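You operate a simulated robot arm through the tools that you are given. There is no shell and no other tool. Be economical: measure what you need, move in short steps, check, and stop when the job is done.

You are at the controls of a simulated robot arm. One attempt, no reset.

Task
Heat water and warm the towels: yellow and green plugs' sockets on.
Fine: the heater's orange plug's socket off first, so nothing trips; the wash is done, white plug's socket off too.

It is judged by the outcome, as a careful person would: the job done as asked, and still so three seconds after it is handed in. It fails if anything else is knocked over, pushed out of place, dropped, spilled or broken. Flat cloth is picked up by pressing the open fingertips on it (5 to 10 N) and closing them slowly along it; thin cloth reads only 2 to 8 mm in the jaws.

Robot
A 6-joint arm with a two-finger parallel gripper, fixed in place. Base frame: the origin is at the foot of the arm, x ahead of it, y to its left, z up; the work surface is at about z = 620. Lengths are in mm, angles in rad, forces in N, time in s.
With the tool pointing down near the work surface it reaches from about 100 to 700 mm from the base axis. Its first joint turns from -1.152 to 1.152 rad. Payload 2.45 kg.
Tool frame: the origin (TCP) lies between the finger pads and is the grasp point; the fingertips stand 24 mm ahead of it; z points along the fingers, y is the line along which they close. Largest opening 68 mm; finger width 17, thickness 10; the body of the gripper, 40 by 70 mm, starts 41 mm behind the TCP.
Orientation is told as [roll, pitch, yaw] about the base's x, y, z axes, in that order, counted from this pose: with the fingers straight down and closing along the base's y, the tool's x points along the base's -x, its y along +y and its z along -z.

Tools
- The arm moves only by the tool servo_tool. Its argument "series" is a list of rows, each a list of 7 numbers: the shift along the base's x, y, z in m, then the turn, a rotation vector about the base's x, y, z in rad, then the gripper command, from -1 (shut) to 1 (fully open), values between in proportion. In form: [[x, y, z, wx, wy, wz, fingers], ...]. A call has 1 to 8 rows; each row is the pose to reach, as a shift and turn from the pose commanded when the call began. Each row takes 0.2 s and may step no farther than 50 mm and 0.15 rad from the row before; otherwise, or with a gripper value out of range, the whole call is refused. A pose out of reach is approached as far as the arm can. The call stops where the force on the tool passes 40 N (or 10 N more than at its start, if that is more) or the arm is blocked; 0.2 s more then pass. The fingers move at their own pace (about 108 mm/s each) and stop on an object; they squeeze with about 43 N. The grip force told is the motor's: it shows also when the fingers shut on nothing. Time passes only in rows, and 0.2 s behind the last, so rows that repeat a pose let the fingers close. The reply holds the time, the measured pose of the TCP, the force on the tool along the base axes, the opening and the grip force, in the units named above and with some noise, with the torque about the TCP (base axes, N m) and any sound that the robot's microphone picked up, and new pictures: "show" is both (left out), scene, wrist or none.
- Cameras (640 x 400 px; columns grow to the right, rows downward): "scene" is fixed at [186.1, 427.6, 1489.6]; the picture's right is [-0.57, -0.82, 0.00], its down [-0.29, 0.20, -0.94] and it looks along [0.77, -0.53, -0.35] (base axes); focal length 268 px, centre (320, 200). "wrist" rides on the gripper at [84, 11, -75] in the tool frame; the picture's right is [-0.13, 0.99, 0.00], its down [-0.60, -0.08, -0.79] and it looks along [-0.79, -0.10, 0.61] (tool axes); focal length 251 px, centre (320, 200). There is no depth. A picture from a camera that has moved, and an enlarged one, comes with that camera's place and axes in the base frame and with its lens.
- inspect(camera, box): a new picture of the part [left, top, right, bottom] of that camera's present view, enlarged. The clock stands still meanwhile.
- hand_in(): hands the job in; it is judged then, once.

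Go step by step. Nothing tells you positions but the pictures and the camera data: compare them with the known pose of the tool, close in by small moves and look again before you grip or let go. The budget is 120 turns and 200 pictures, counting those below and the enlarged ones. Unless the task says otherwise, let go and move clear before handing in, and close with one line.

The tools are called after ">>>" as name(argument=value, ...) on one line, values as JSON. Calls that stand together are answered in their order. servo_tool: Moves the arm, as the interface text tells. Its arguments: {"type":"object","properties":{"series":{"type":"array","items":{"type":"array","items":{"type":"number"}}},"show":{"type":"string","enum":["both","scene","wrist","none"]}},"required":["series"]} The other tools are called the same way: inspect (camera, box) takes an enlarged picture of a part of a camera's view; hand_in () hands the job in.

At the start:

```text
t: 0.0
ee_pos: [433.5, -38.5, 1470.3]
tcp_rot: [0.0, 0.002, 0.0]
ft_force: [0.7, 0.0, -0.5]
wrist_torque: [-0.02, -0.02, 0.0]
gripper_width: 67.7
gripper_force: 0.2
```

scene: 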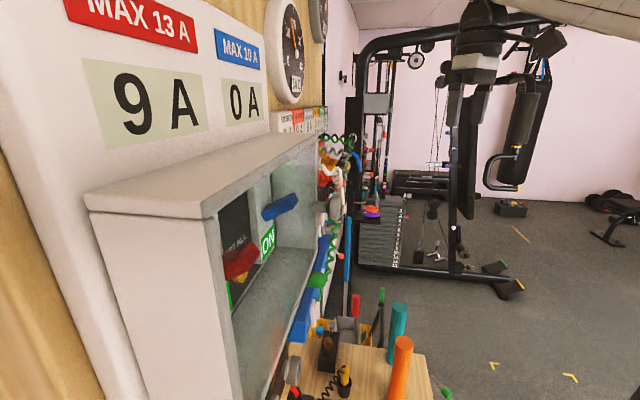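
wrist: 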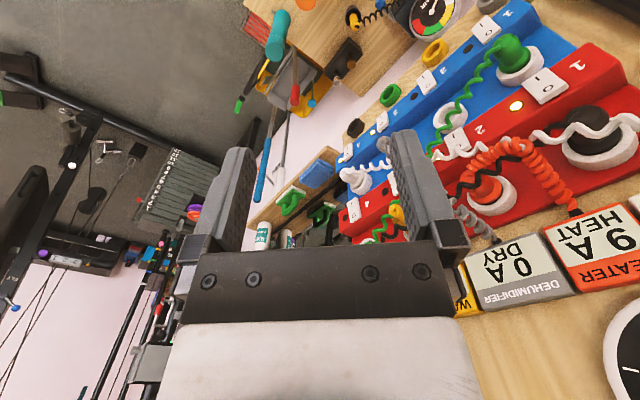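

I see a wall panel with red and blue socket strips with rocker switches, plugs with coloured cords, and meter displays. I'll enlarge both views before moving.

>>> inspect(camera="wrist", box=[320, 0, 640, 200])

>>> inspect(camera="wrist", box=[320, 150, 640, 350])

>>> inspect(camera="scene", box=[200, 80, 440, 400])

```text
2.00 times, centred on (480, 100) of wrist
camera zoom: at [349.1, -28.2, 1545.2], right [0.13, 0.99, 0.0], down [0.6, -0.08, 0.79], along [0.79, -0.1, -0.61], focal length 503 px, centre (0, 400)
```

zoom: 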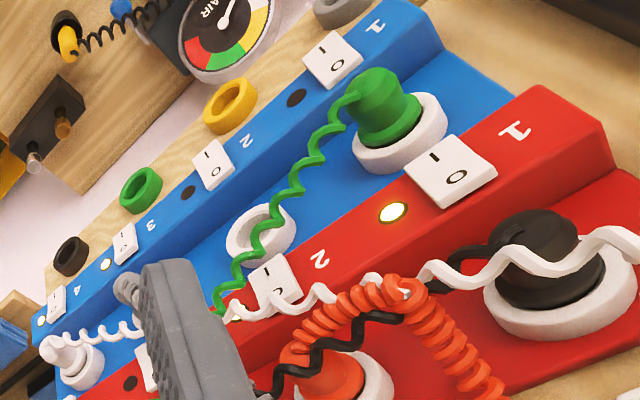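

```text
2.00 times, centred on (480, 250) of wrist
camera zoom: at [349.1, -28.2, 1545.2], right [0.13, 0.99, 0.0], down [0.6, -0.08, 0.79], along [0.79, -0.1, -0.61], focal length 503 px, centre (0, 100)
```

zoom: 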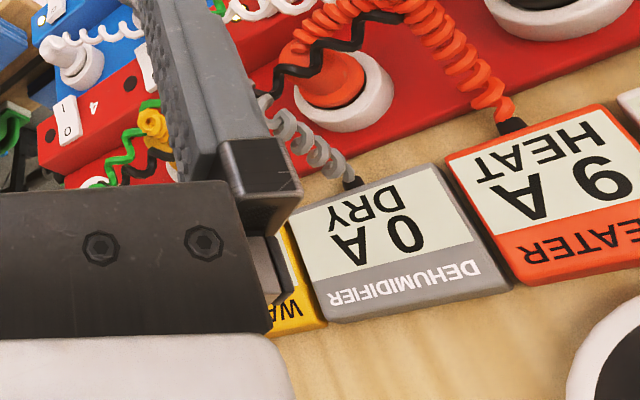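

```text
1.25 times, centred on (320, 240) of scene
camera zoom: at [186.1, 427.6, 1489.6], right [-0.57, -0.82, 0.0], down [-0.29, 0.2, -0.94], along [0.77, -0.53, -0.35], focal length 335 px, centre (320, 150)
```

zoom: 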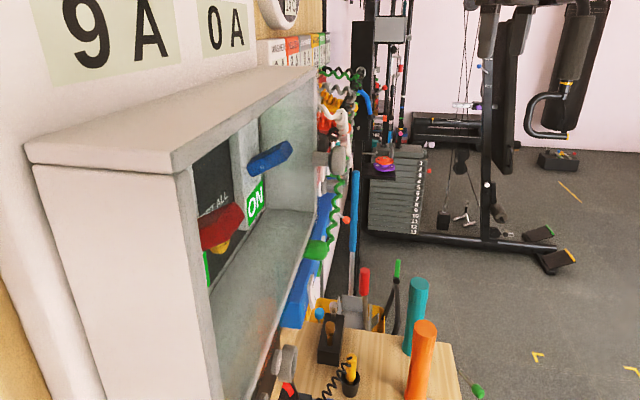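

The strips sit on a wall ahead, red above blue, and the wrist view is upside down. I'll back off and tilt the tool so the wrist camera faces the wall more squarely.

>>> servo_tool(series=[[-0.03, 0, 0, 0, -0.14, 0, -1], [-0.06, 0, 0, 0, -0.28, 0, -1], [-0.09, 0, 0, 0, -0.42, 0, -1], [-0.12, 0, 0, 0, -0.56, 0, -1]])

```text
t: 1.0
ee_pos: [392.8, -66.9, 1533.8]
tcp_rot: [0.001, -0.56, 0.001]
ft_force: [-0.8, 0.1, -0.3]
wrist_torque: [-0.01, 0.02, -0.01]
gripper_width: 0.0
gripper_force: 23.6
out of reach, approached as far as the arm can: row 2, 3, 4
camera wrist: at [280.8, -56.2, 1555.0], right [0.11, 0.99, 0.07], down [0.09, -0.08, 0.99], along [0.99, -0.1, -0.1], focal length 251 px, centre (320, 200)
```

scene: 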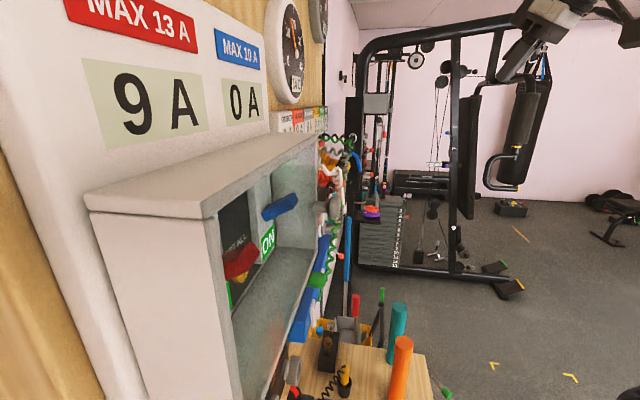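
wrist: 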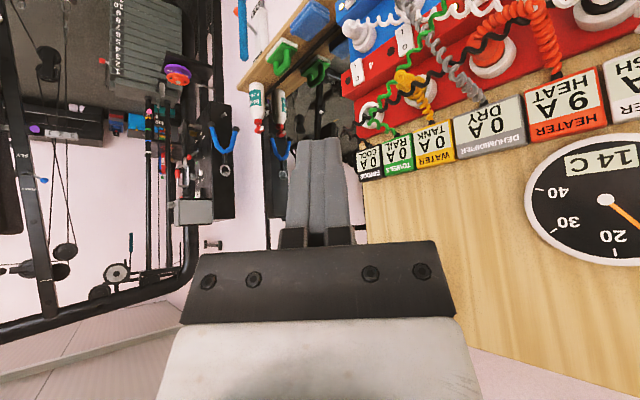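

The board's wall stands oblique, receding toward +x, −y, so I'll yaw the tool to the left to face it.

>>> servo_tool(series=[[0.0, 0, 0, 0, 0, 0.14, -1], [0.0, 0, 0, 0, 0, 0.28, -1], [0.0, 0, 0, 0, 0, 0.42, -1], [0.0, 0, 0, 0, 0, 0.56, -1], [0.0, 0, 0, 0, 0, 0.7, -1], [0.0, 0, 0, 0, 0, 0.84, -1]], show="wrist")

```text
t: 2.4
ee_pos: [393.5, -67.7, 1533.9]
tcp_rot: [-0.001, -0.559, 0.844]
ft_force: [-1.0, -0.5, -0.3]
wrist_torque: [0.03, 0.01, 0.02]
gripper_width: 0.1
gripper_force: 23.0
camera wrist: at [310.3, -142.7, 1554.2], right [-0.67, 0.74, 0.07], down [0.12, 0.02, 0.99], along [0.74, 0.67, -0.1], focal length 251 px, centre (320, 200)
```

wrist: 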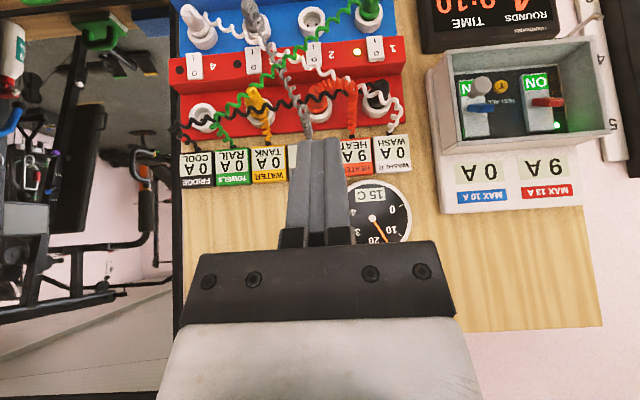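

Now the board is face-on (upside down). I'll enlarge the strip area.

>>> inspect(camera="wrist", box=[165, 0, 425, 200])

>>> inspect(camera="wrist", box=[410, 0, 640, 220])

```text
2.00 times, centred on (295, 100) of wrist
camera zoom: at [310.3, -142.7, 1554.2], right [-0.67, 0.74, 0.07], down [0.12, 0.02, 0.99], along [0.74, 0.67, -0.1], focal length 503 px, centre (370, 400)
```

zoom: 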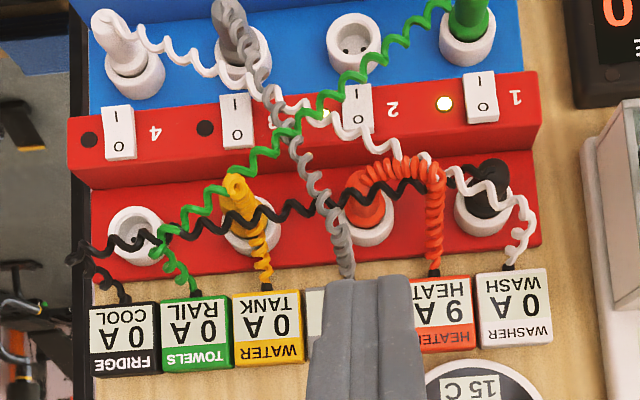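

```text
1.82 times, centred on (525, 110) of wrist
camera zoom: at [310.3, -142.7, 1554.2], right [-0.67, 0.74, 0.07], down [0.12, 0.02, 0.99], along [0.74, 0.67, -0.1], focal length 457 px, centre (-53, 364)
```

zoom: 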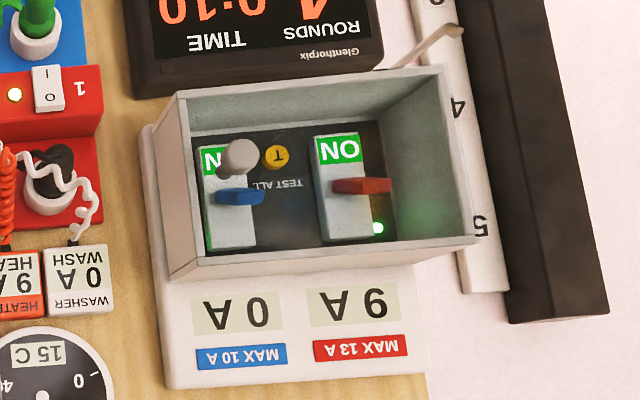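

Triangulating between views: red switches are at z≈1257, from about (535,214) for no. 1 to (764,−14) for no. 4, and blue ones at z≈1088, with the wall normal at 45°. Orange is red 2, yellow red 3, green blue 1, white blue 4. I'll lower the arm to view the blue row and the cords.

>>> servo_tool(series=[[0, 0, -0.05, 0, 0, 0, -1], [0, 0, -0.1, 0, 0, 0, -1], [0, 0, -0.15, 0, 0, 0, -1], [0, 0, -0.2, 0, 0, 0, -1], [0, 0, -0.25, 0, 0, 0, -1]], show="wrist")

```text
t: 3.6
ee_pos: [404.0, -73.2, 1280.9]
tcp_rot: [0.0, -0.561, 0.841]
ft_force: [0.6, -1.1, -0.5]
wrist_torque: [-0.03, 0.02, 0.0]
gripper_width: 0.0
gripper_force: 23.2
out of reach, approached as far as the arm can: row 3, 4, 5
camera wrist: at [321.5, -149.0, 1300.7], right [-0.67, 0.74, 0.07], down [0.12, 0.01, 0.99], along [0.74, 0.67, -0.1], focal length 251 px, centre (320, 200)
```

wrist: 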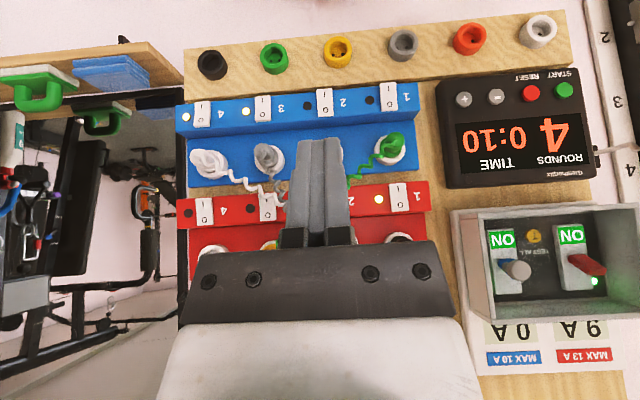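

>>> inspect(camera="wrist", box=[165, 60, 445, 250])

```text
2.11 times, centred on (305, 155) of wrist
camera zoom: at [321.5, -149.0, 1300.7], right [-0.67, 0.74, 0.07], down [0.12, 0.01, 0.99], along [0.74, 0.67, -0.1], focal length 529 px, centre (352, 295)
```

zoom: 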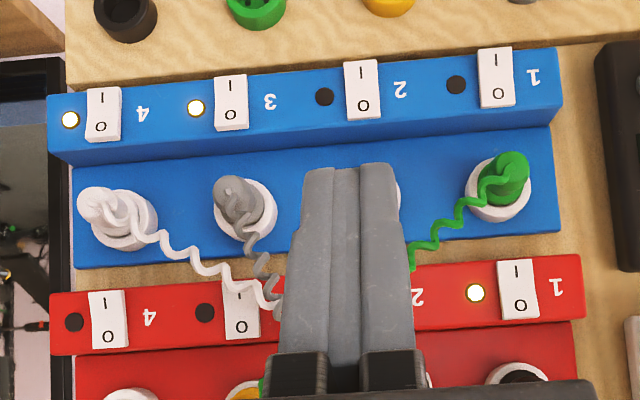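

Blue row is clear: 3 and 4 lit, 1 and 2 dark; positions confirmed. I'll shift sideways to see red 2 and red 3 unobstructed with the cords near them.

>>> servo_tool(series=[[0.03, -0.03, 0.01, 0, 0, 0, -1], [0.06, -0.06, 0.02, 0, 0, 0, -1], [0.09, -0.09, 0.03, 0, 0, 0, -1], [0.11, -0.11, 0.04, 0, 0, 0, -1]], show="wrist")

>>> inspect(camera="wrist", box=[200, 60, 480, 250])

```text
t: 4.6
ee_pos: [517.1, -185.4, 1322.7]
tcp_rot: [0.0, -0.56, 0.84]
ft_force: [0.4, 0.5, -0.3]
wrist_torque: [0.01, 0.04, 0.0]
gripper_width: 0.3
gripper_force: 23.8
camera wrist: at [433.4, -261.0, 1343.8], right [-0.67, 0.74, 0.07], down [0.12, 0.02, 0.99], along [0.74, 0.67, -0.1], focal length 251 px, centre (320, 200)
```

wrist: 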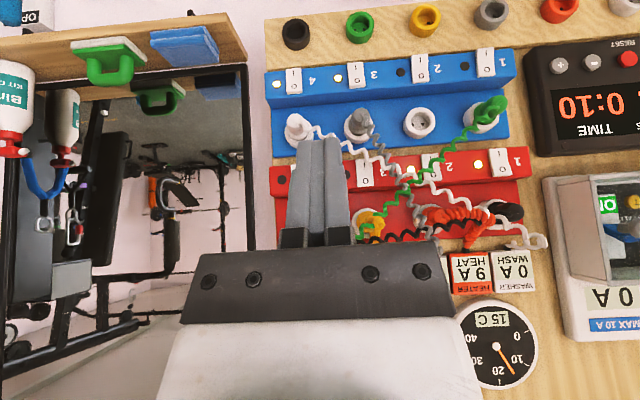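

```text
2.11 times, centred on (340, 155) of wrist
camera zoom: at [433.4, -261.0, 1343.8], right [-0.67, 0.74, 0.07], down [0.12, 0.02, 0.99], along [0.74, 0.67, -0.1], focal length 529 px, centre (278, 295)
```

zoom: 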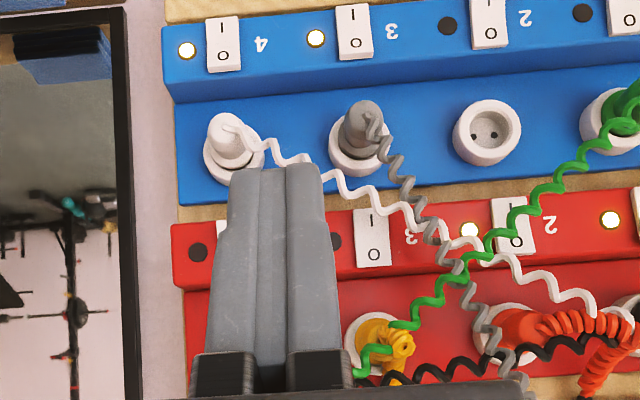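

Red 2's off half (upper, z≈1277) lies in a gap between the green cord below and the white one above, so I'll come in level from its left. First I pitch the tool up to horizontal while still far from the wall.

>>> servo_tool(series=[[0, 0, 0, 0.1, -0.0896, 0, -1], [0, 0.0, 0, 0.2, -0.1792, 0, -1], [0, 0.0, -0.01, 0.3, -0.2688, 0, -1], [0, 0.0, -0.02, 0.4, -0.3583, 0, -1], [0, 0.0, -0.03, 0.5, -0.4479, 0, -1], [0, 0.0, -0.04, 0.6, -0.5375, 0, -1], [0, 0.0, -0.045, 0.7, -0.627, 0, -1]], show="none")

```text
t: 6.2
ee_pos: [515.5, -185.7, 1277.6]
tcp_rot: [-0.005, -1.503, 0.844]
ft_force: [0.5, 0.1, -0.6]
wrist_torque: [0.03, 0.06, -0.01]
gripper_width: 0.0
gripper_force: 23.4
```

>>> servo_tool(series=[[-0.01, 0.045, 0, 0, 0, -0.11, -1], [-0.02, 0.09, 0, 0, 0, -0.22, -1], [-0.03, 0.135, 0, 0, 0, -0.33, -1], [-0.038, 0.18, 0, 0, 0, -0.44, -1], [-0.043, 0.225, 0, 0, 0, -0.44, -1], [-0.048, 0.264, 0, 0, 0, -0.44, -1]])

```text
t: 7.6
ee_pos: [488.5, 80.5, 1265.8]
tcp_rot: [-0.012, -1.498, 0.412]
ft_force: [0.1, -0.1, 0.6]
wrist_torque: [0.02, 0.01, -0.02]
gripper_width: 0.2
gripper_force: 23.3
out of reach, approached as far as the arm can: row 5, 6
camera wrist: at [409.2, 58.5, 1188.9], right [-0.38, 0.92, 0.13], down [-0.66, -0.36, 0.66], along [0.65, 0.17, 0.74], focal length 251 px, centre (320, 200)
```

scene: 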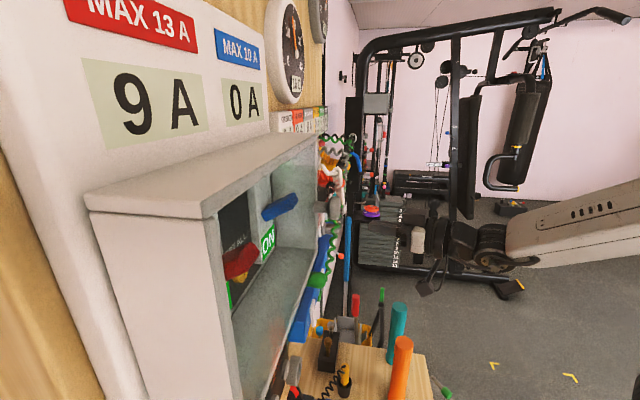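
wrist: 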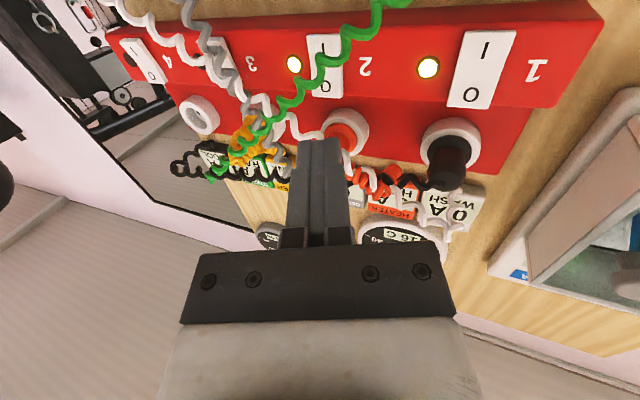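

Red 2 shows ahead as predicted, with the gap between cords where the fingers will pass. Moving to just short of contact.

>>> servo_tool(series=[[0.025, 0.012, 0.006, 0, 0, 0, -1], [0.05, 0.025, 0.012, 0, 0, 0, -1], [0.07, 0.036, 0.012, 0, 0, 0, -1]], show="wrist")

>>> inspect(camera="wrist", box=[200, 0, 460, 200])

```text
t: 8.4
ee_pos: [559.4, 116.7, 1279.7]
tcp_rot: [0.004, -1.5, 0.397]
ft_force: [0.1, -0.2, -0.3]
wrist_torque: [-0.01, 0.04, 0.02]
gripper_width: 0.0
gripper_force: 23.9
camera wrist: at [479.8, 95.2, 1202.4], right [-0.38, 0.92, 0.13], down [-0.66, -0.36, 0.66], along [0.65, 0.16, 0.74], focal length 251 px, centre (320, 200)
```

wrist: 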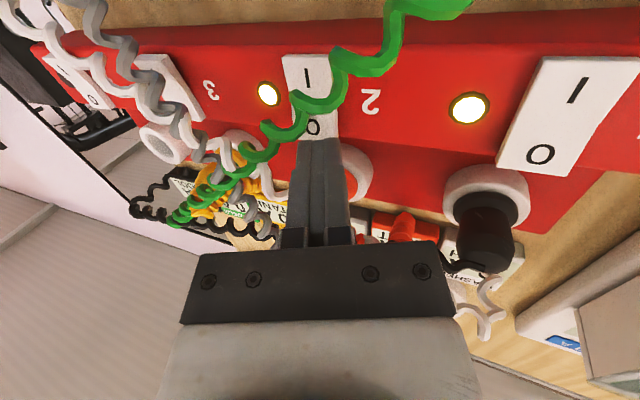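

```text
2.00 times, centred on (330, 100) of wrist
camera zoom: at [479.8, 95.2, 1202.4], right [-0.38, 0.92, 0.13], down [-0.66, -0.36, 0.66], along [0.65, 0.16, 0.74], focal length 503 px, centre (300, 400)
```

zoom: 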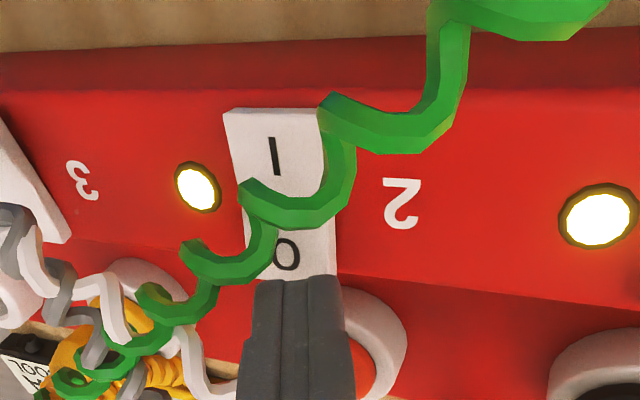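

The tip is aligned with the "0" half and both cords are clear. I'll advance onto the switch in small steps.

>>> servo_tool(series=[[0.012, 0.003, 0.002, 0, 0, 0, -1], [0.022, 0.007, 0.003, 0, 0, 0, -1], [0.029, 0.009, 0.003, 0, 0, 0, -1], [0.034, 0.011, 0.003, 0, 0, 0, -1], [0.039, 0.013, 0.003, 0, 0, 0, -1]])

```text
t: 9.0
ee_pos: [575.6, 121.7, 1283.0]
tcp_rot: [0.018, -1.501, 0.381]
ft_force: [-35.1, -14.7, 8.1]
wrist_torque: [0.0, 0.22, 0.36]
gripper_width: 0.0
gripper_force: 23.9
stopped in row 3: the force on the tool passed its limit at 64 N (the readings are from after the stop); the commanded pose is now the measured one
camera wrist: at [495.9, 100.0, 1204.8], right [-0.38, 0.92, 0.13], down [-0.66, -0.36, 0.66], along [0.65, 0.16, 0.74], focal length 251 px, centre (320, 200)
```

scene: 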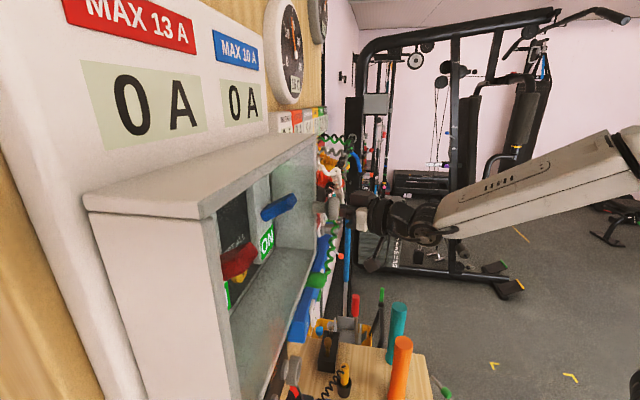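
wrist: 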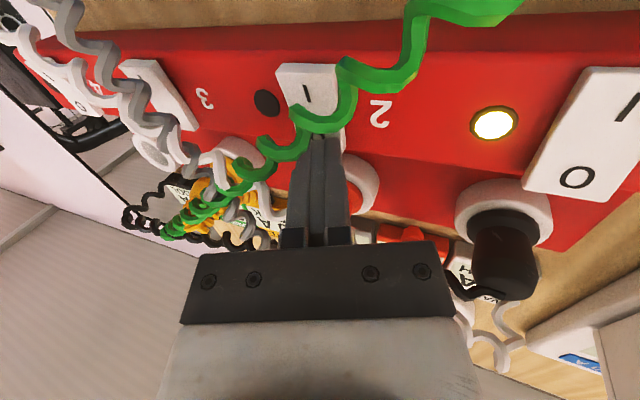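

The heater is off (0 A, lamp 2 dark). I'll back out along the tool axis, then go down toward blue 4 for the white plug.

>>> servo_tool(series=[[-0.028, -0.012, 0, 0, 0, 0, -1], [-0.056, -0.024, 0, 0, 0, 0, -1], [-0.066, -0.062, 0, 0, 0, 0, -1], [-0.066, -0.1, -0.02, 0, 0, 0, -1], [-0.046, -0.12, -0.06, 0, 0, 0, -1], [-0.011, -0.14, -0.09, 0, 0, 0, -1], [0.024, -0.16, -0.12, 0, 0, 0, -1], [0.06, -0.172, -0.15, 0, 0, 0, -1]], show="none")

```text
refused: row 6 steps farther than a row can; nothing moved
```

>>> servo_tool(series=[[-0.028, -0.012, 0, 0, 0, 0, -1], [-0.056, -0.024, 0, 0, 0, 0, -1], [-0.066, -0.062, 0, 0, 0, 0, -1], [-0.066, -0.1, -0.02, 0, 0, 0, -1], [-0.046, -0.12, -0.06, 0, 0, 0, -1], [-0.016, -0.14, -0.09, 0, 0, 0, -1], [0.014, -0.16, -0.12, 0, 0, 0, -1], [0.044, -0.172, -0.15, 0, 0, 0, -1]], show="wrist")

```text
t: 10.8
ee_pos: [621.5, -49.4, 1133.7]
tcp_rot: [0.01, -1.497, 0.391]
ft_force: [0.7, 0.2, 0.5]
wrist_torque: [0.0, -0.01, 0.02]
gripper_width: 0.0
gripper_force: 23.6
camera wrist: at [543.0, -70.6, 1055.5], right [-0.38, 0.92, 0.13], down [-0.66, -0.36, 0.66], along [0.65, 0.16, 0.74], focal length 251 px, centre (320, 200)
```

wrist: 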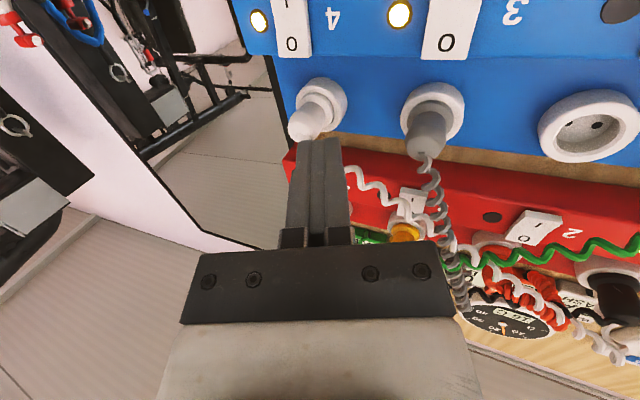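

Blue 4's "0" computes to (750,−18,1115). Approach to 30 mm short, then press.

>>> servo_tool(series=[[0.035, 0.003, -0.017, 0, 0, 0, -1], [0.078, 0.01, -0.017, 0, 0, 0, -1], [0.088, 0.015, -0.017, 0, 0, 0, -1], [0.097, 0.018, -0.017, 0, 0, 0, -1], [0.104, 0.021, -0.017, 0, 0, 0, -1], [0.109, 0.023, -0.017, 0, 0, 0, -1], [0.114, 0.025, -0.017, 0, 0, 0, -1]], show="wrist")

```text
t: 12.2
ee_pos: [725.7, -28.9, 1114.6]
tcp_rot: [0.051, -1.498, 0.349]
ft_force: [-25.7, -4.6, 8.3]
wrist_torque: [0.14, 0.08, 0.35]
gripper_width: 0.0
gripper_force: 23.7
stopped in row 6: the force on the tool passed its limit at 52 N (the readings are from after the stop); the commanded pose is now the measured one
camera wrist: at [645.5, -50.4, 1037.2], right [-0.38, 0.92, 0.13], down [-0.66, -0.37, 0.66], along [0.65, 0.16, 0.74], focal length 251 px, centre (320, 200)
```

wrist: 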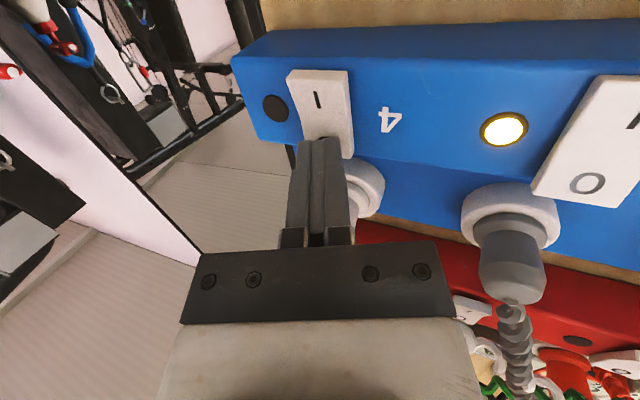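

White's socket is off (lamp 4 dark). Now I'll back out, rise and yaw so that I can approach red 3 (yellow) from its right side, above the white cord.

>>> servo_tool(series=[[-0.037, -0.015, 0, 0, 0, 0, -1], [-0.074, -0.031, 0, 0, 0, 0, -1], [-0.09, -0.035, 0.03, 0, 0, 0.13, -1], [-0.094, -0.035, 0.07, 0, 0, 0.27, -1], [-0.094, -0.032, 0.11, 0, 0, 0.4, -1], [-0.094, -0.03, 0.15, 0, 0, 0.53, -1], [-0.094, -0.028, 0.16, 0, 0, 0.66, -1], [-0.094, -0.024, 0.17, 0, 0, 0.8, -1]], show="none")

>>> servo_tool(series=[[0, 0, 0, -0.093, 0.036, 0, -1], [0, 0, 0, -0.186, 0.072, 0, -1]])

>>> inspect(camera="wrist", box=[180, 0, 500, 200])

```text
t: 14.0
ee_pos: [632.8, -54.8, 1282.3]
tcp_rot: [0.052, -1.496, 1.15]
ft_force: [-0.4, -0.7, 0.6]
wrist_torque: [0.02, -0.01, 0.0]
gripper_width: 0.1
gripper_force: 24.0
```

```text
t: 14.6
ee_pos: [632.9, -53.1, 1282.3]
tcp_rot: [0.013, -1.295, 1.19]
ft_force: [1.3, -0.5, 0.7]
wrist_torque: [-0.01, 0.0, 0.01]
gripper_width: 0.1
gripper_force: 23.4
camera wrist: at [587.1, -137.7, 1223.7], right [-0.91, 0.39, 0.13], down [-0.14, -0.59, 0.8], along [0.39, 0.71, 0.59], focal length 251 px, centre (320, 200)
```

scene: 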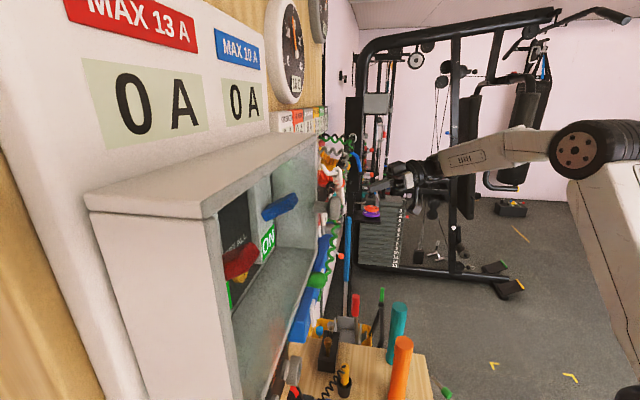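
wrist: 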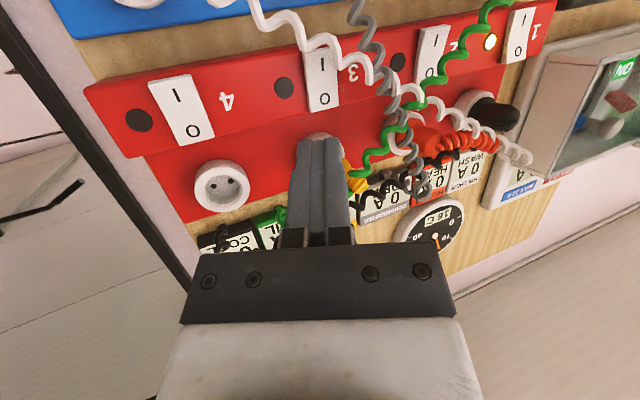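

```text
2.00 times, centred on (340, 100) of wrist
camera zoom: at [587.1, -137.7, 1223.7], right [-0.91, 0.39, 0.13], down [-0.14, -0.59, 0.8], along [0.39, 0.71, 0.59], focal length 503 px, centre (280, 400)
```

zoom: 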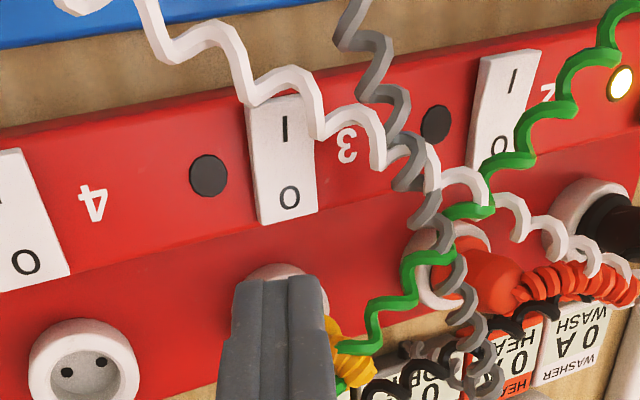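

Red 3's "I" computes to (674,59,1254), matching; the white cord runs just below it with ~10 mm clearance on this approach. Advancing along the tool axis.

>>> servo_tool(series=[[0.012, 0.032, -0.008, 0, 0, 0, -1], [0.023, 0.062, -0.015, 0, 0, 0, -1]], show="wrist")

>>> inspect(camera="wrist", box=[200, 0, 460, 200])

```text
t: 15.2
ee_pos: [655.6, 10.6, 1267.6]
tcp_rot: [0.009, -1.296, 1.19]
ft_force: [0.0, 0.2, 0.0]
wrist_torque: [-0.02, 0.01, 0.0]
gripper_width: 0.0
gripper_force: 23.9
camera wrist: at [609.9, -74.7, 1208.1], right [-0.91, 0.39, 0.13], down [-0.14, -0.59, 0.8], along [0.39, 0.71, 0.59], focal length 251 px, centre (320, 200)
```

wrist: 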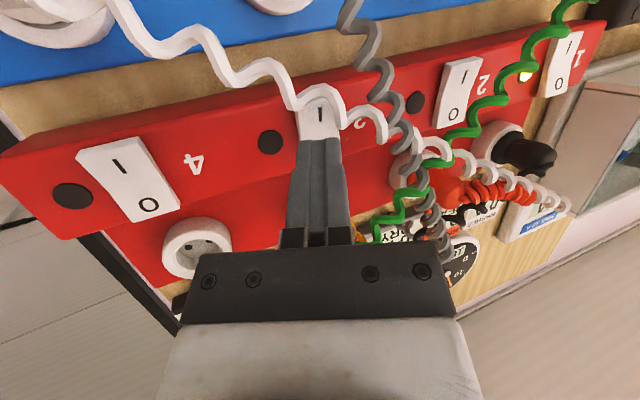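

```text
2.00 times, centred on (330, 100) of wrist
camera zoom: at [609.9, -74.7, 1208.1], right [-0.91, 0.39, 0.13], down [-0.14, -0.59, 0.8], along [0.39, 0.71, 0.59], focal length 503 px, centre (300, 400)
```

zoom: 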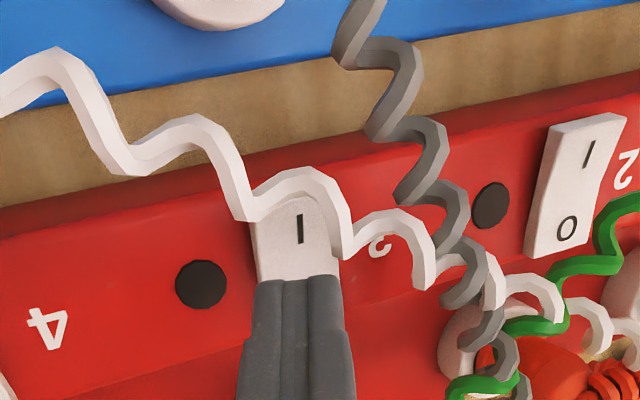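

The tip is beside the cord with a small clearance and lined up with "I". Pressing in small steps.

>>> servo_tool(series=[[0.005, 0.011, -0.003, 0, 0, 0, -1], [0.009, 0.02, -0.006, 0, 0, 0, -1], [0.011, 0.026, -0.007, 0, 0, 0, -1], [0.013, 0.031, -0.008, 0, 0, 0, -1], [0.015, 0.036, -0.009, 0, 0, 0, -1]])

```text
t: 16.0
ee_pos: [663.9, 29.4, 1262.8]
tcp_rot: [0.012, -1.294, 1.185]
ft_force: [-15.5, -10.9, 1.8]
wrist_torque: [0.03, -0.03, 0.11]
gripper_width: 0.0
gripper_force: 23.9
stopped in row 4: the force on the tool passed its limit at 49 N (the readings are from after the stop); the commanded pose is now the measured one
camera wrist: at [618.1, -55.3, 1202.9], right [-0.91, 0.4, 0.13], down [-0.14, -0.59, 0.8], along [0.39, 0.71, 0.59], focal length 251 px, centre (320, 200)
```

scene: 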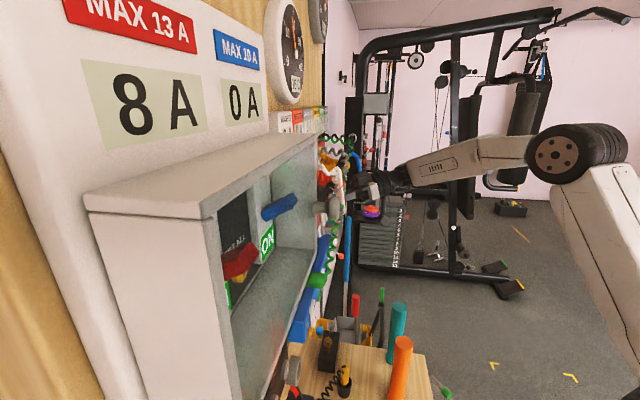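
wrist: 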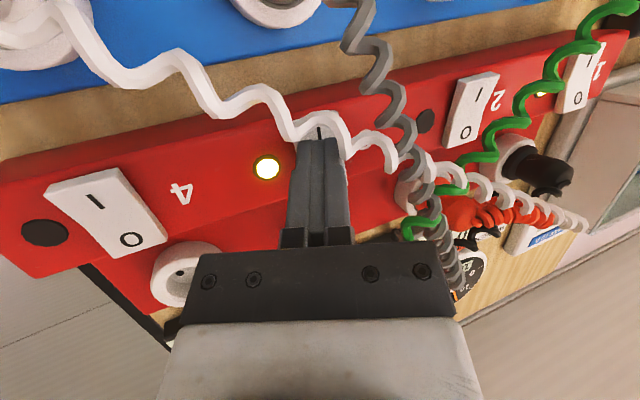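

Yellow's socket is on (red shows 8 A, no trip). I'll back out along the axis, go down and across to blue 1 for the green plug, keeping this orientation.

>>> servo_tool(series=[[-0.017, -0.045, 0.013, 0, 0, 0, -1], [-0.035, -0.09, 0.027, 0, 0, 0, -1], [-0.04, -0.095, -0.02, 0, 0, 0, -1], [-0.045, -0.095, -0.065, 0, 0, 0, -1], [-0.05, -0.09, -0.11, 0, 0, 0, -1], [-0.06, -0.075, -0.146, 0, 0, 0, -1], [-0.09, -0.04, -0.146, 0, 0, 0, -1], [-0.12, -0.005, -0.146, 0, 0, 0, -1]], show="none")

>>> servo_tool(series=[[-0.025, 0.03, 0, 0, 0, 0, -1], [-0.05, 0.06, 0, 0, 0, 0, -1], [-0.053, 0.075, 0, 0, 0, 0, -1]])

>>> inspect(camera="wrist", box=[200, 0, 460, 200])

```text
refused: row 2 steps farther than a row can; nothing moved
```

```text
t: 16.4
ee_pos: [647.9, 44.8, 1261.0]
tcp_rot: [0.001, -1.29, 1.175]
ft_force: [-11.0, -3.9, 0.9]
wrist_torque: [0.03, -0.02, 0.12]
gripper_width: 0.2
gripper_force: 23.9
stopped in row 1: the force on the tool passed its limit at 53 N (the readings are from after the stop); the commanded pose is now the measured one
camera wrist: at [601.0, -39.2, 1203.1], right [-0.9, 0.41, 0.13], down [-0.15, -0.58, 0.8], along [0.4, 0.7, 0.59], focal length 251 px, centre (320, 200)
```

scene: 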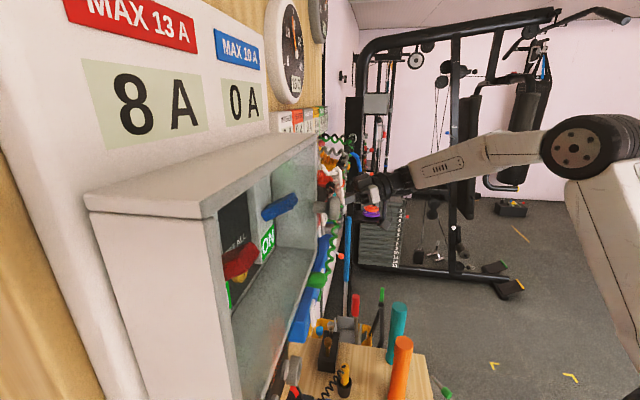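
wrist: 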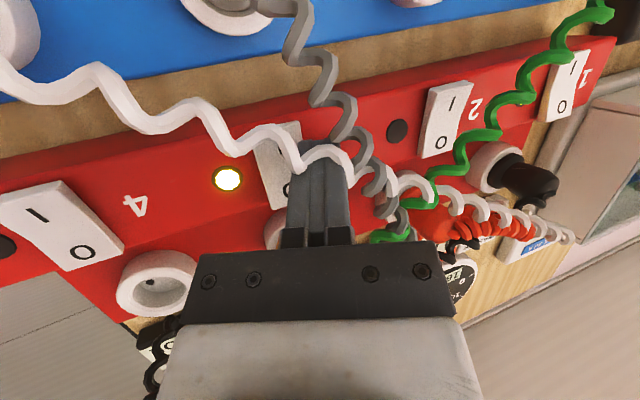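

```text
2.00 times, centred on (330, 100) of wrist
camera zoom: at [601.0, -39.2, 1203.1], right [-0.9, 0.41, 0.13], down [-0.15, -0.58, 0.8], along [0.4, 0.7, 0.59], focal length 503 px, centre (300, 400)
```

zoom: 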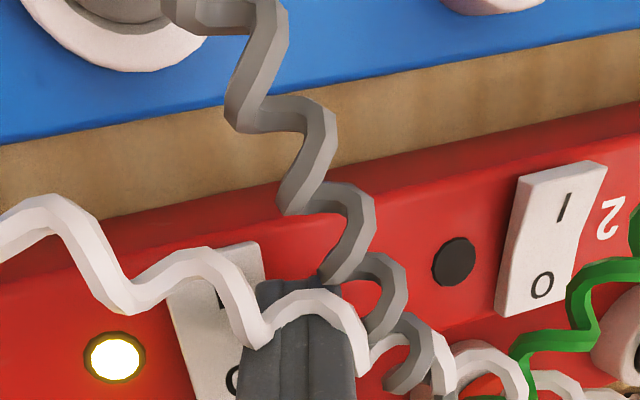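

My mistake: the second call ran after the first was refused and slid the tip ~20 mm sideways along the ridge; the lamp is still on at 8 A and the plugs look in place. I'll reverse that slide exactly, slightly off the surface, then back out along the axis.

>>> servo_tool(series=[[-0.001, -0.003, 0.001, 0, 0, 0, -1], [0.007, -0.012, 0.002, 0, 0, 0, -1], [0.014, -0.022, 0.003, 0, 0, 0, -1], [0.009, -0.04, 0.009, 0, 0, 0, -1]], show="wrist")

```text
t: 17.4
ee_pos: [658.9, 5.0, 1272.0]
tcp_rot: [0.004, -1.291, 1.174]
ft_force: [0.5, 0.3, -0.8]
wrist_torque: [0.01, 0.01, 0.0]
gripper_width: 0.0
gripper_force: 23.9
camera wrist: at [611.8, -78.5, 1212.9], right [-0.9, 0.41, 0.13], down [-0.15, -0.58, 0.8], along [0.4, 0.7, 0.59], focal length 251 px, centre (320, 200)
```

wrist: 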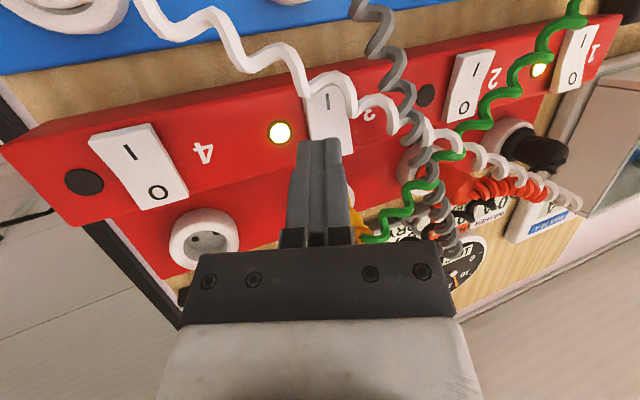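

The cords and switches look undisturbed, with yellow's lamp lit. Backing out fully and descending.

>>> servo_tool(series=[[-0.012, -0.032, 0.01, 0, 0, 0, -1], [-0.025, -0.065, 0.015, 0, 0, 0, -1], [-0.028, -0.068, -0.03, 0, 0, 0, -1], [-0.031, -0.068, -0.075, 0, 0, 0, -1], [-0.034, -0.066, -0.12, 0, 0, 0, -1], [-0.045, -0.05, -0.155, 0, 0, 0, -1], [-0.075, -0.015, -0.155, 0, 0, 0, -1], [-0.105, 0.02, -0.155, 0, 0, 0, -1]], show="wrist")

```text
t: 19.2
ee_pos: [554.2, 25.3, 1117.5]
tcp_rot: [0.0, -1.291, 1.177]
ft_force: [-0.3, 0.3, -1.0]
wrist_torque: [0.0, 0.02, -0.03]
gripper_width: 0.0
gripper_force: 24.1
camera wrist: at [507.0, -58.5, 1059.2], right [-0.9, 0.41, 0.12], down [-0.15, -0.58, 0.8], along [0.4, 0.7, 0.59], focal length 251 px, centre (320, 200)
```

wrist: 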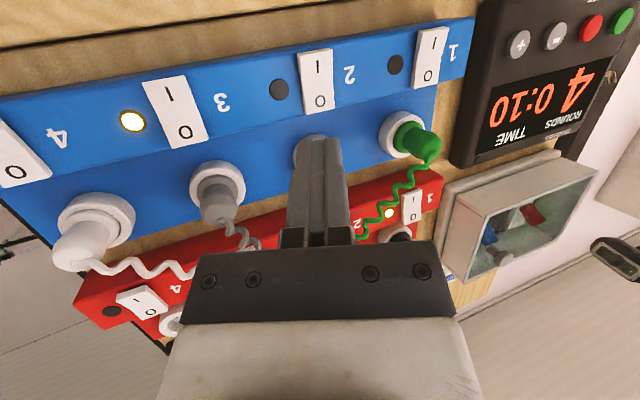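

Blue 1's "I" computes to (527,206,1090), as expected. Moving to the staging point in front of it.

>>> servo_tool(series=[[-0.03, 0.035, 0, 0, 0, 0, -1], [-0.058, 0.07, 0, 0, 0, 0, -1], [-0.055, 0.1, -0.005, 0, 0, 0, -1]], show="wrist")

```text
t: 20.0
ee_pos: [500.0, 124.5, 1110.2]
tcp_rot: [0.003, -1.291, 1.173]
ft_force: [0.2, -0.4, 0.3]
wrist_torque: [-0.01, 0.0, 0.0]
gripper_width: 0.0
gripper_force: 23.6
camera wrist: at [452.0, 41.2, 1052.0], right [-0.9, 0.41, 0.12], down [-0.15, -0.58, 0.8], along [0.4, 0.7, 0.59], focal length 251 px, centre (320, 200)
```

wrist: 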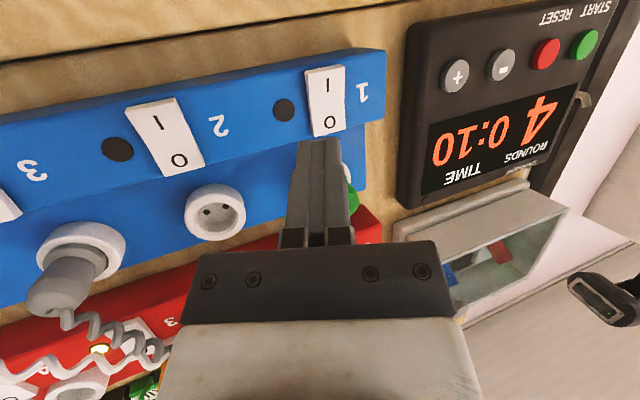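

Aligned with the "I" half. Pressing in small steps.

>>> servo_tool(series=[[0.01, 0.03, -0.008, 0, 0, 0, -1], [0.014, 0.044, -0.012, 0, 0, 0, -1], [0.016, 0.051, -0.013, 0, 0, 0, -1], [0.018, 0.056, -0.0145, 0, 0, 0, -1], [0.02, 0.061, -0.0155, 0, 0, 0, -1], [0.022, 0.066, -0.0165, 0, 0, 0, -1]])

```text
t: 21.1
ee_pos: [515.5, 176.7, 1094.9]
tcp_rot: [0.012, -1.293, 1.161]
ft_force: [-13.9, -17.4, 7.5]
wrist_torque: [0.16, -0.16, -0.07]
gripper_width: 0.0
gripper_force: 24.4
stopped in row 5: the force on the tool passed its limit at 50 N (the readings are from after the stop); the commanded pose is now the measured one
camera wrist: at [468.1, 93.7, 1037.5], right [-0.9, 0.42, 0.13], down [-0.16, -0.58, 0.8], along [0.41, 0.7, 0.59], focal length 251 px, centre (320, 200)
```

scene: 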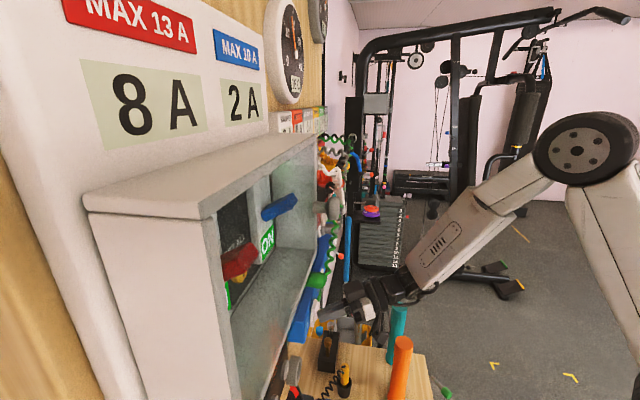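
wrist: 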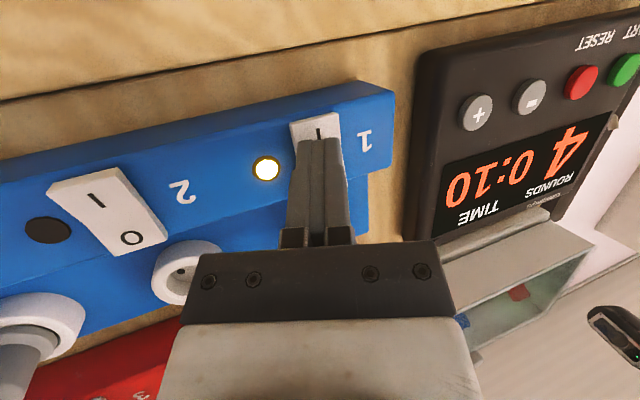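

Green's socket is on (blue 2 A, red 8 A, nothing tripped). I'll back away and take a final look.

>>> servo_tool(series=[[-0.014, -0.036, 0.01, 0, 0, 0, -1], [-0.02, -0.075, 0.015, 0, 0, 0, -1], [0.0, -0.12, 0.015, 0, 0, 0, -1], [0.02, -0.16, 0.03, 0, 0, 0, -1], [0.04, -0.2, 0.05, 0, 0, 0, -1], [0.06, -0.24, 0.07, 0, 0, 0, -1], [0.06, -0.27, 0.09, 0, 0, 0, -1]])

>>> inspect(camera="wrist", box=[160, 0, 480, 240])

```text
t: 22.7
ee_pos: [577.3, -90.6, 1187.4]
tcp_rot: [0.013, -1.289, 1.161]
ft_force: [0.3, -0.4, -0.4]
wrist_torque: [-0.01, 0.0, 0.06]
gripper_width: 0.0
gripper_force: 23.9
camera wrist: at [528.8, -174.1, 1128.9], right [-0.9, 0.42, 0.13], down [-0.15, -0.58, 0.8], along [0.41, 0.7, 0.59], focal length 251 px, centre (320, 200)
```

scene: 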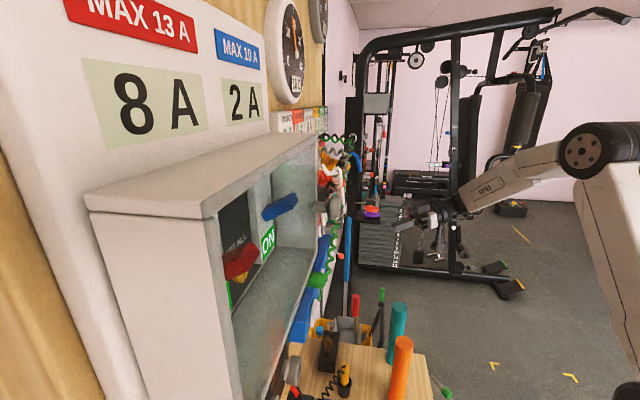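
wrist: 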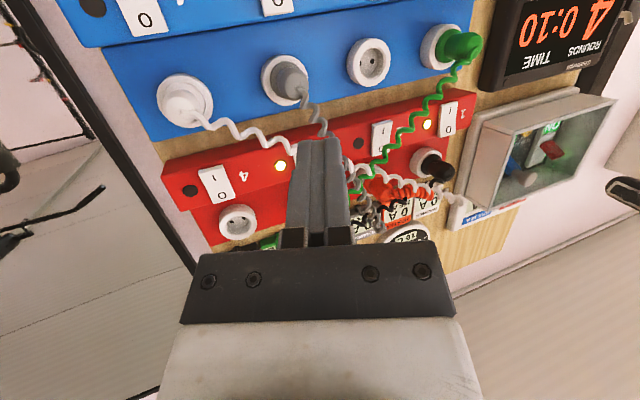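

```text
1.67 times, centred on (320, 120) of wrist
camera zoom: at [528.8, -174.1, 1128.9], right [-0.9, 0.42, 0.13], down [-0.15, -0.58, 0.8], along [0.41, 0.7, 0.59], focal length 419 px, centre (320, 333)
```

zoom: 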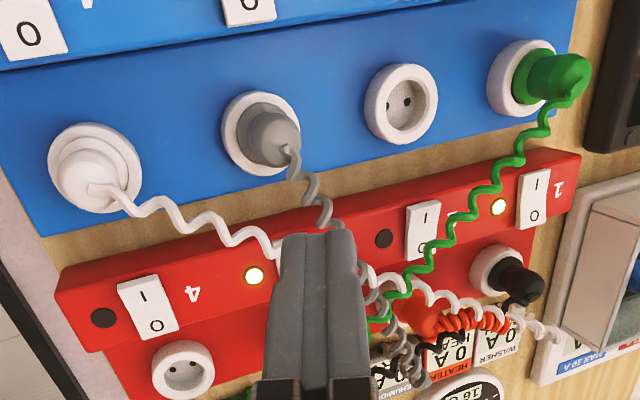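

Red sockets 1 and 3 are lit and 2 is dark. The plugs are all in place, the currents are steady at 8 A and 2 A, and the arm is clear, so I'm handing in.

>>> hand_in()

```text
The job is handed in.
```

The yellow and green plugs' sockets are on, drawing 8 A and 2 A, and the orange and white plugs' sockets were switched off first. Nothing tripped; I once slid the fingertip about 20 mm along the red strip by mistake, and the pictures show nothing moved.
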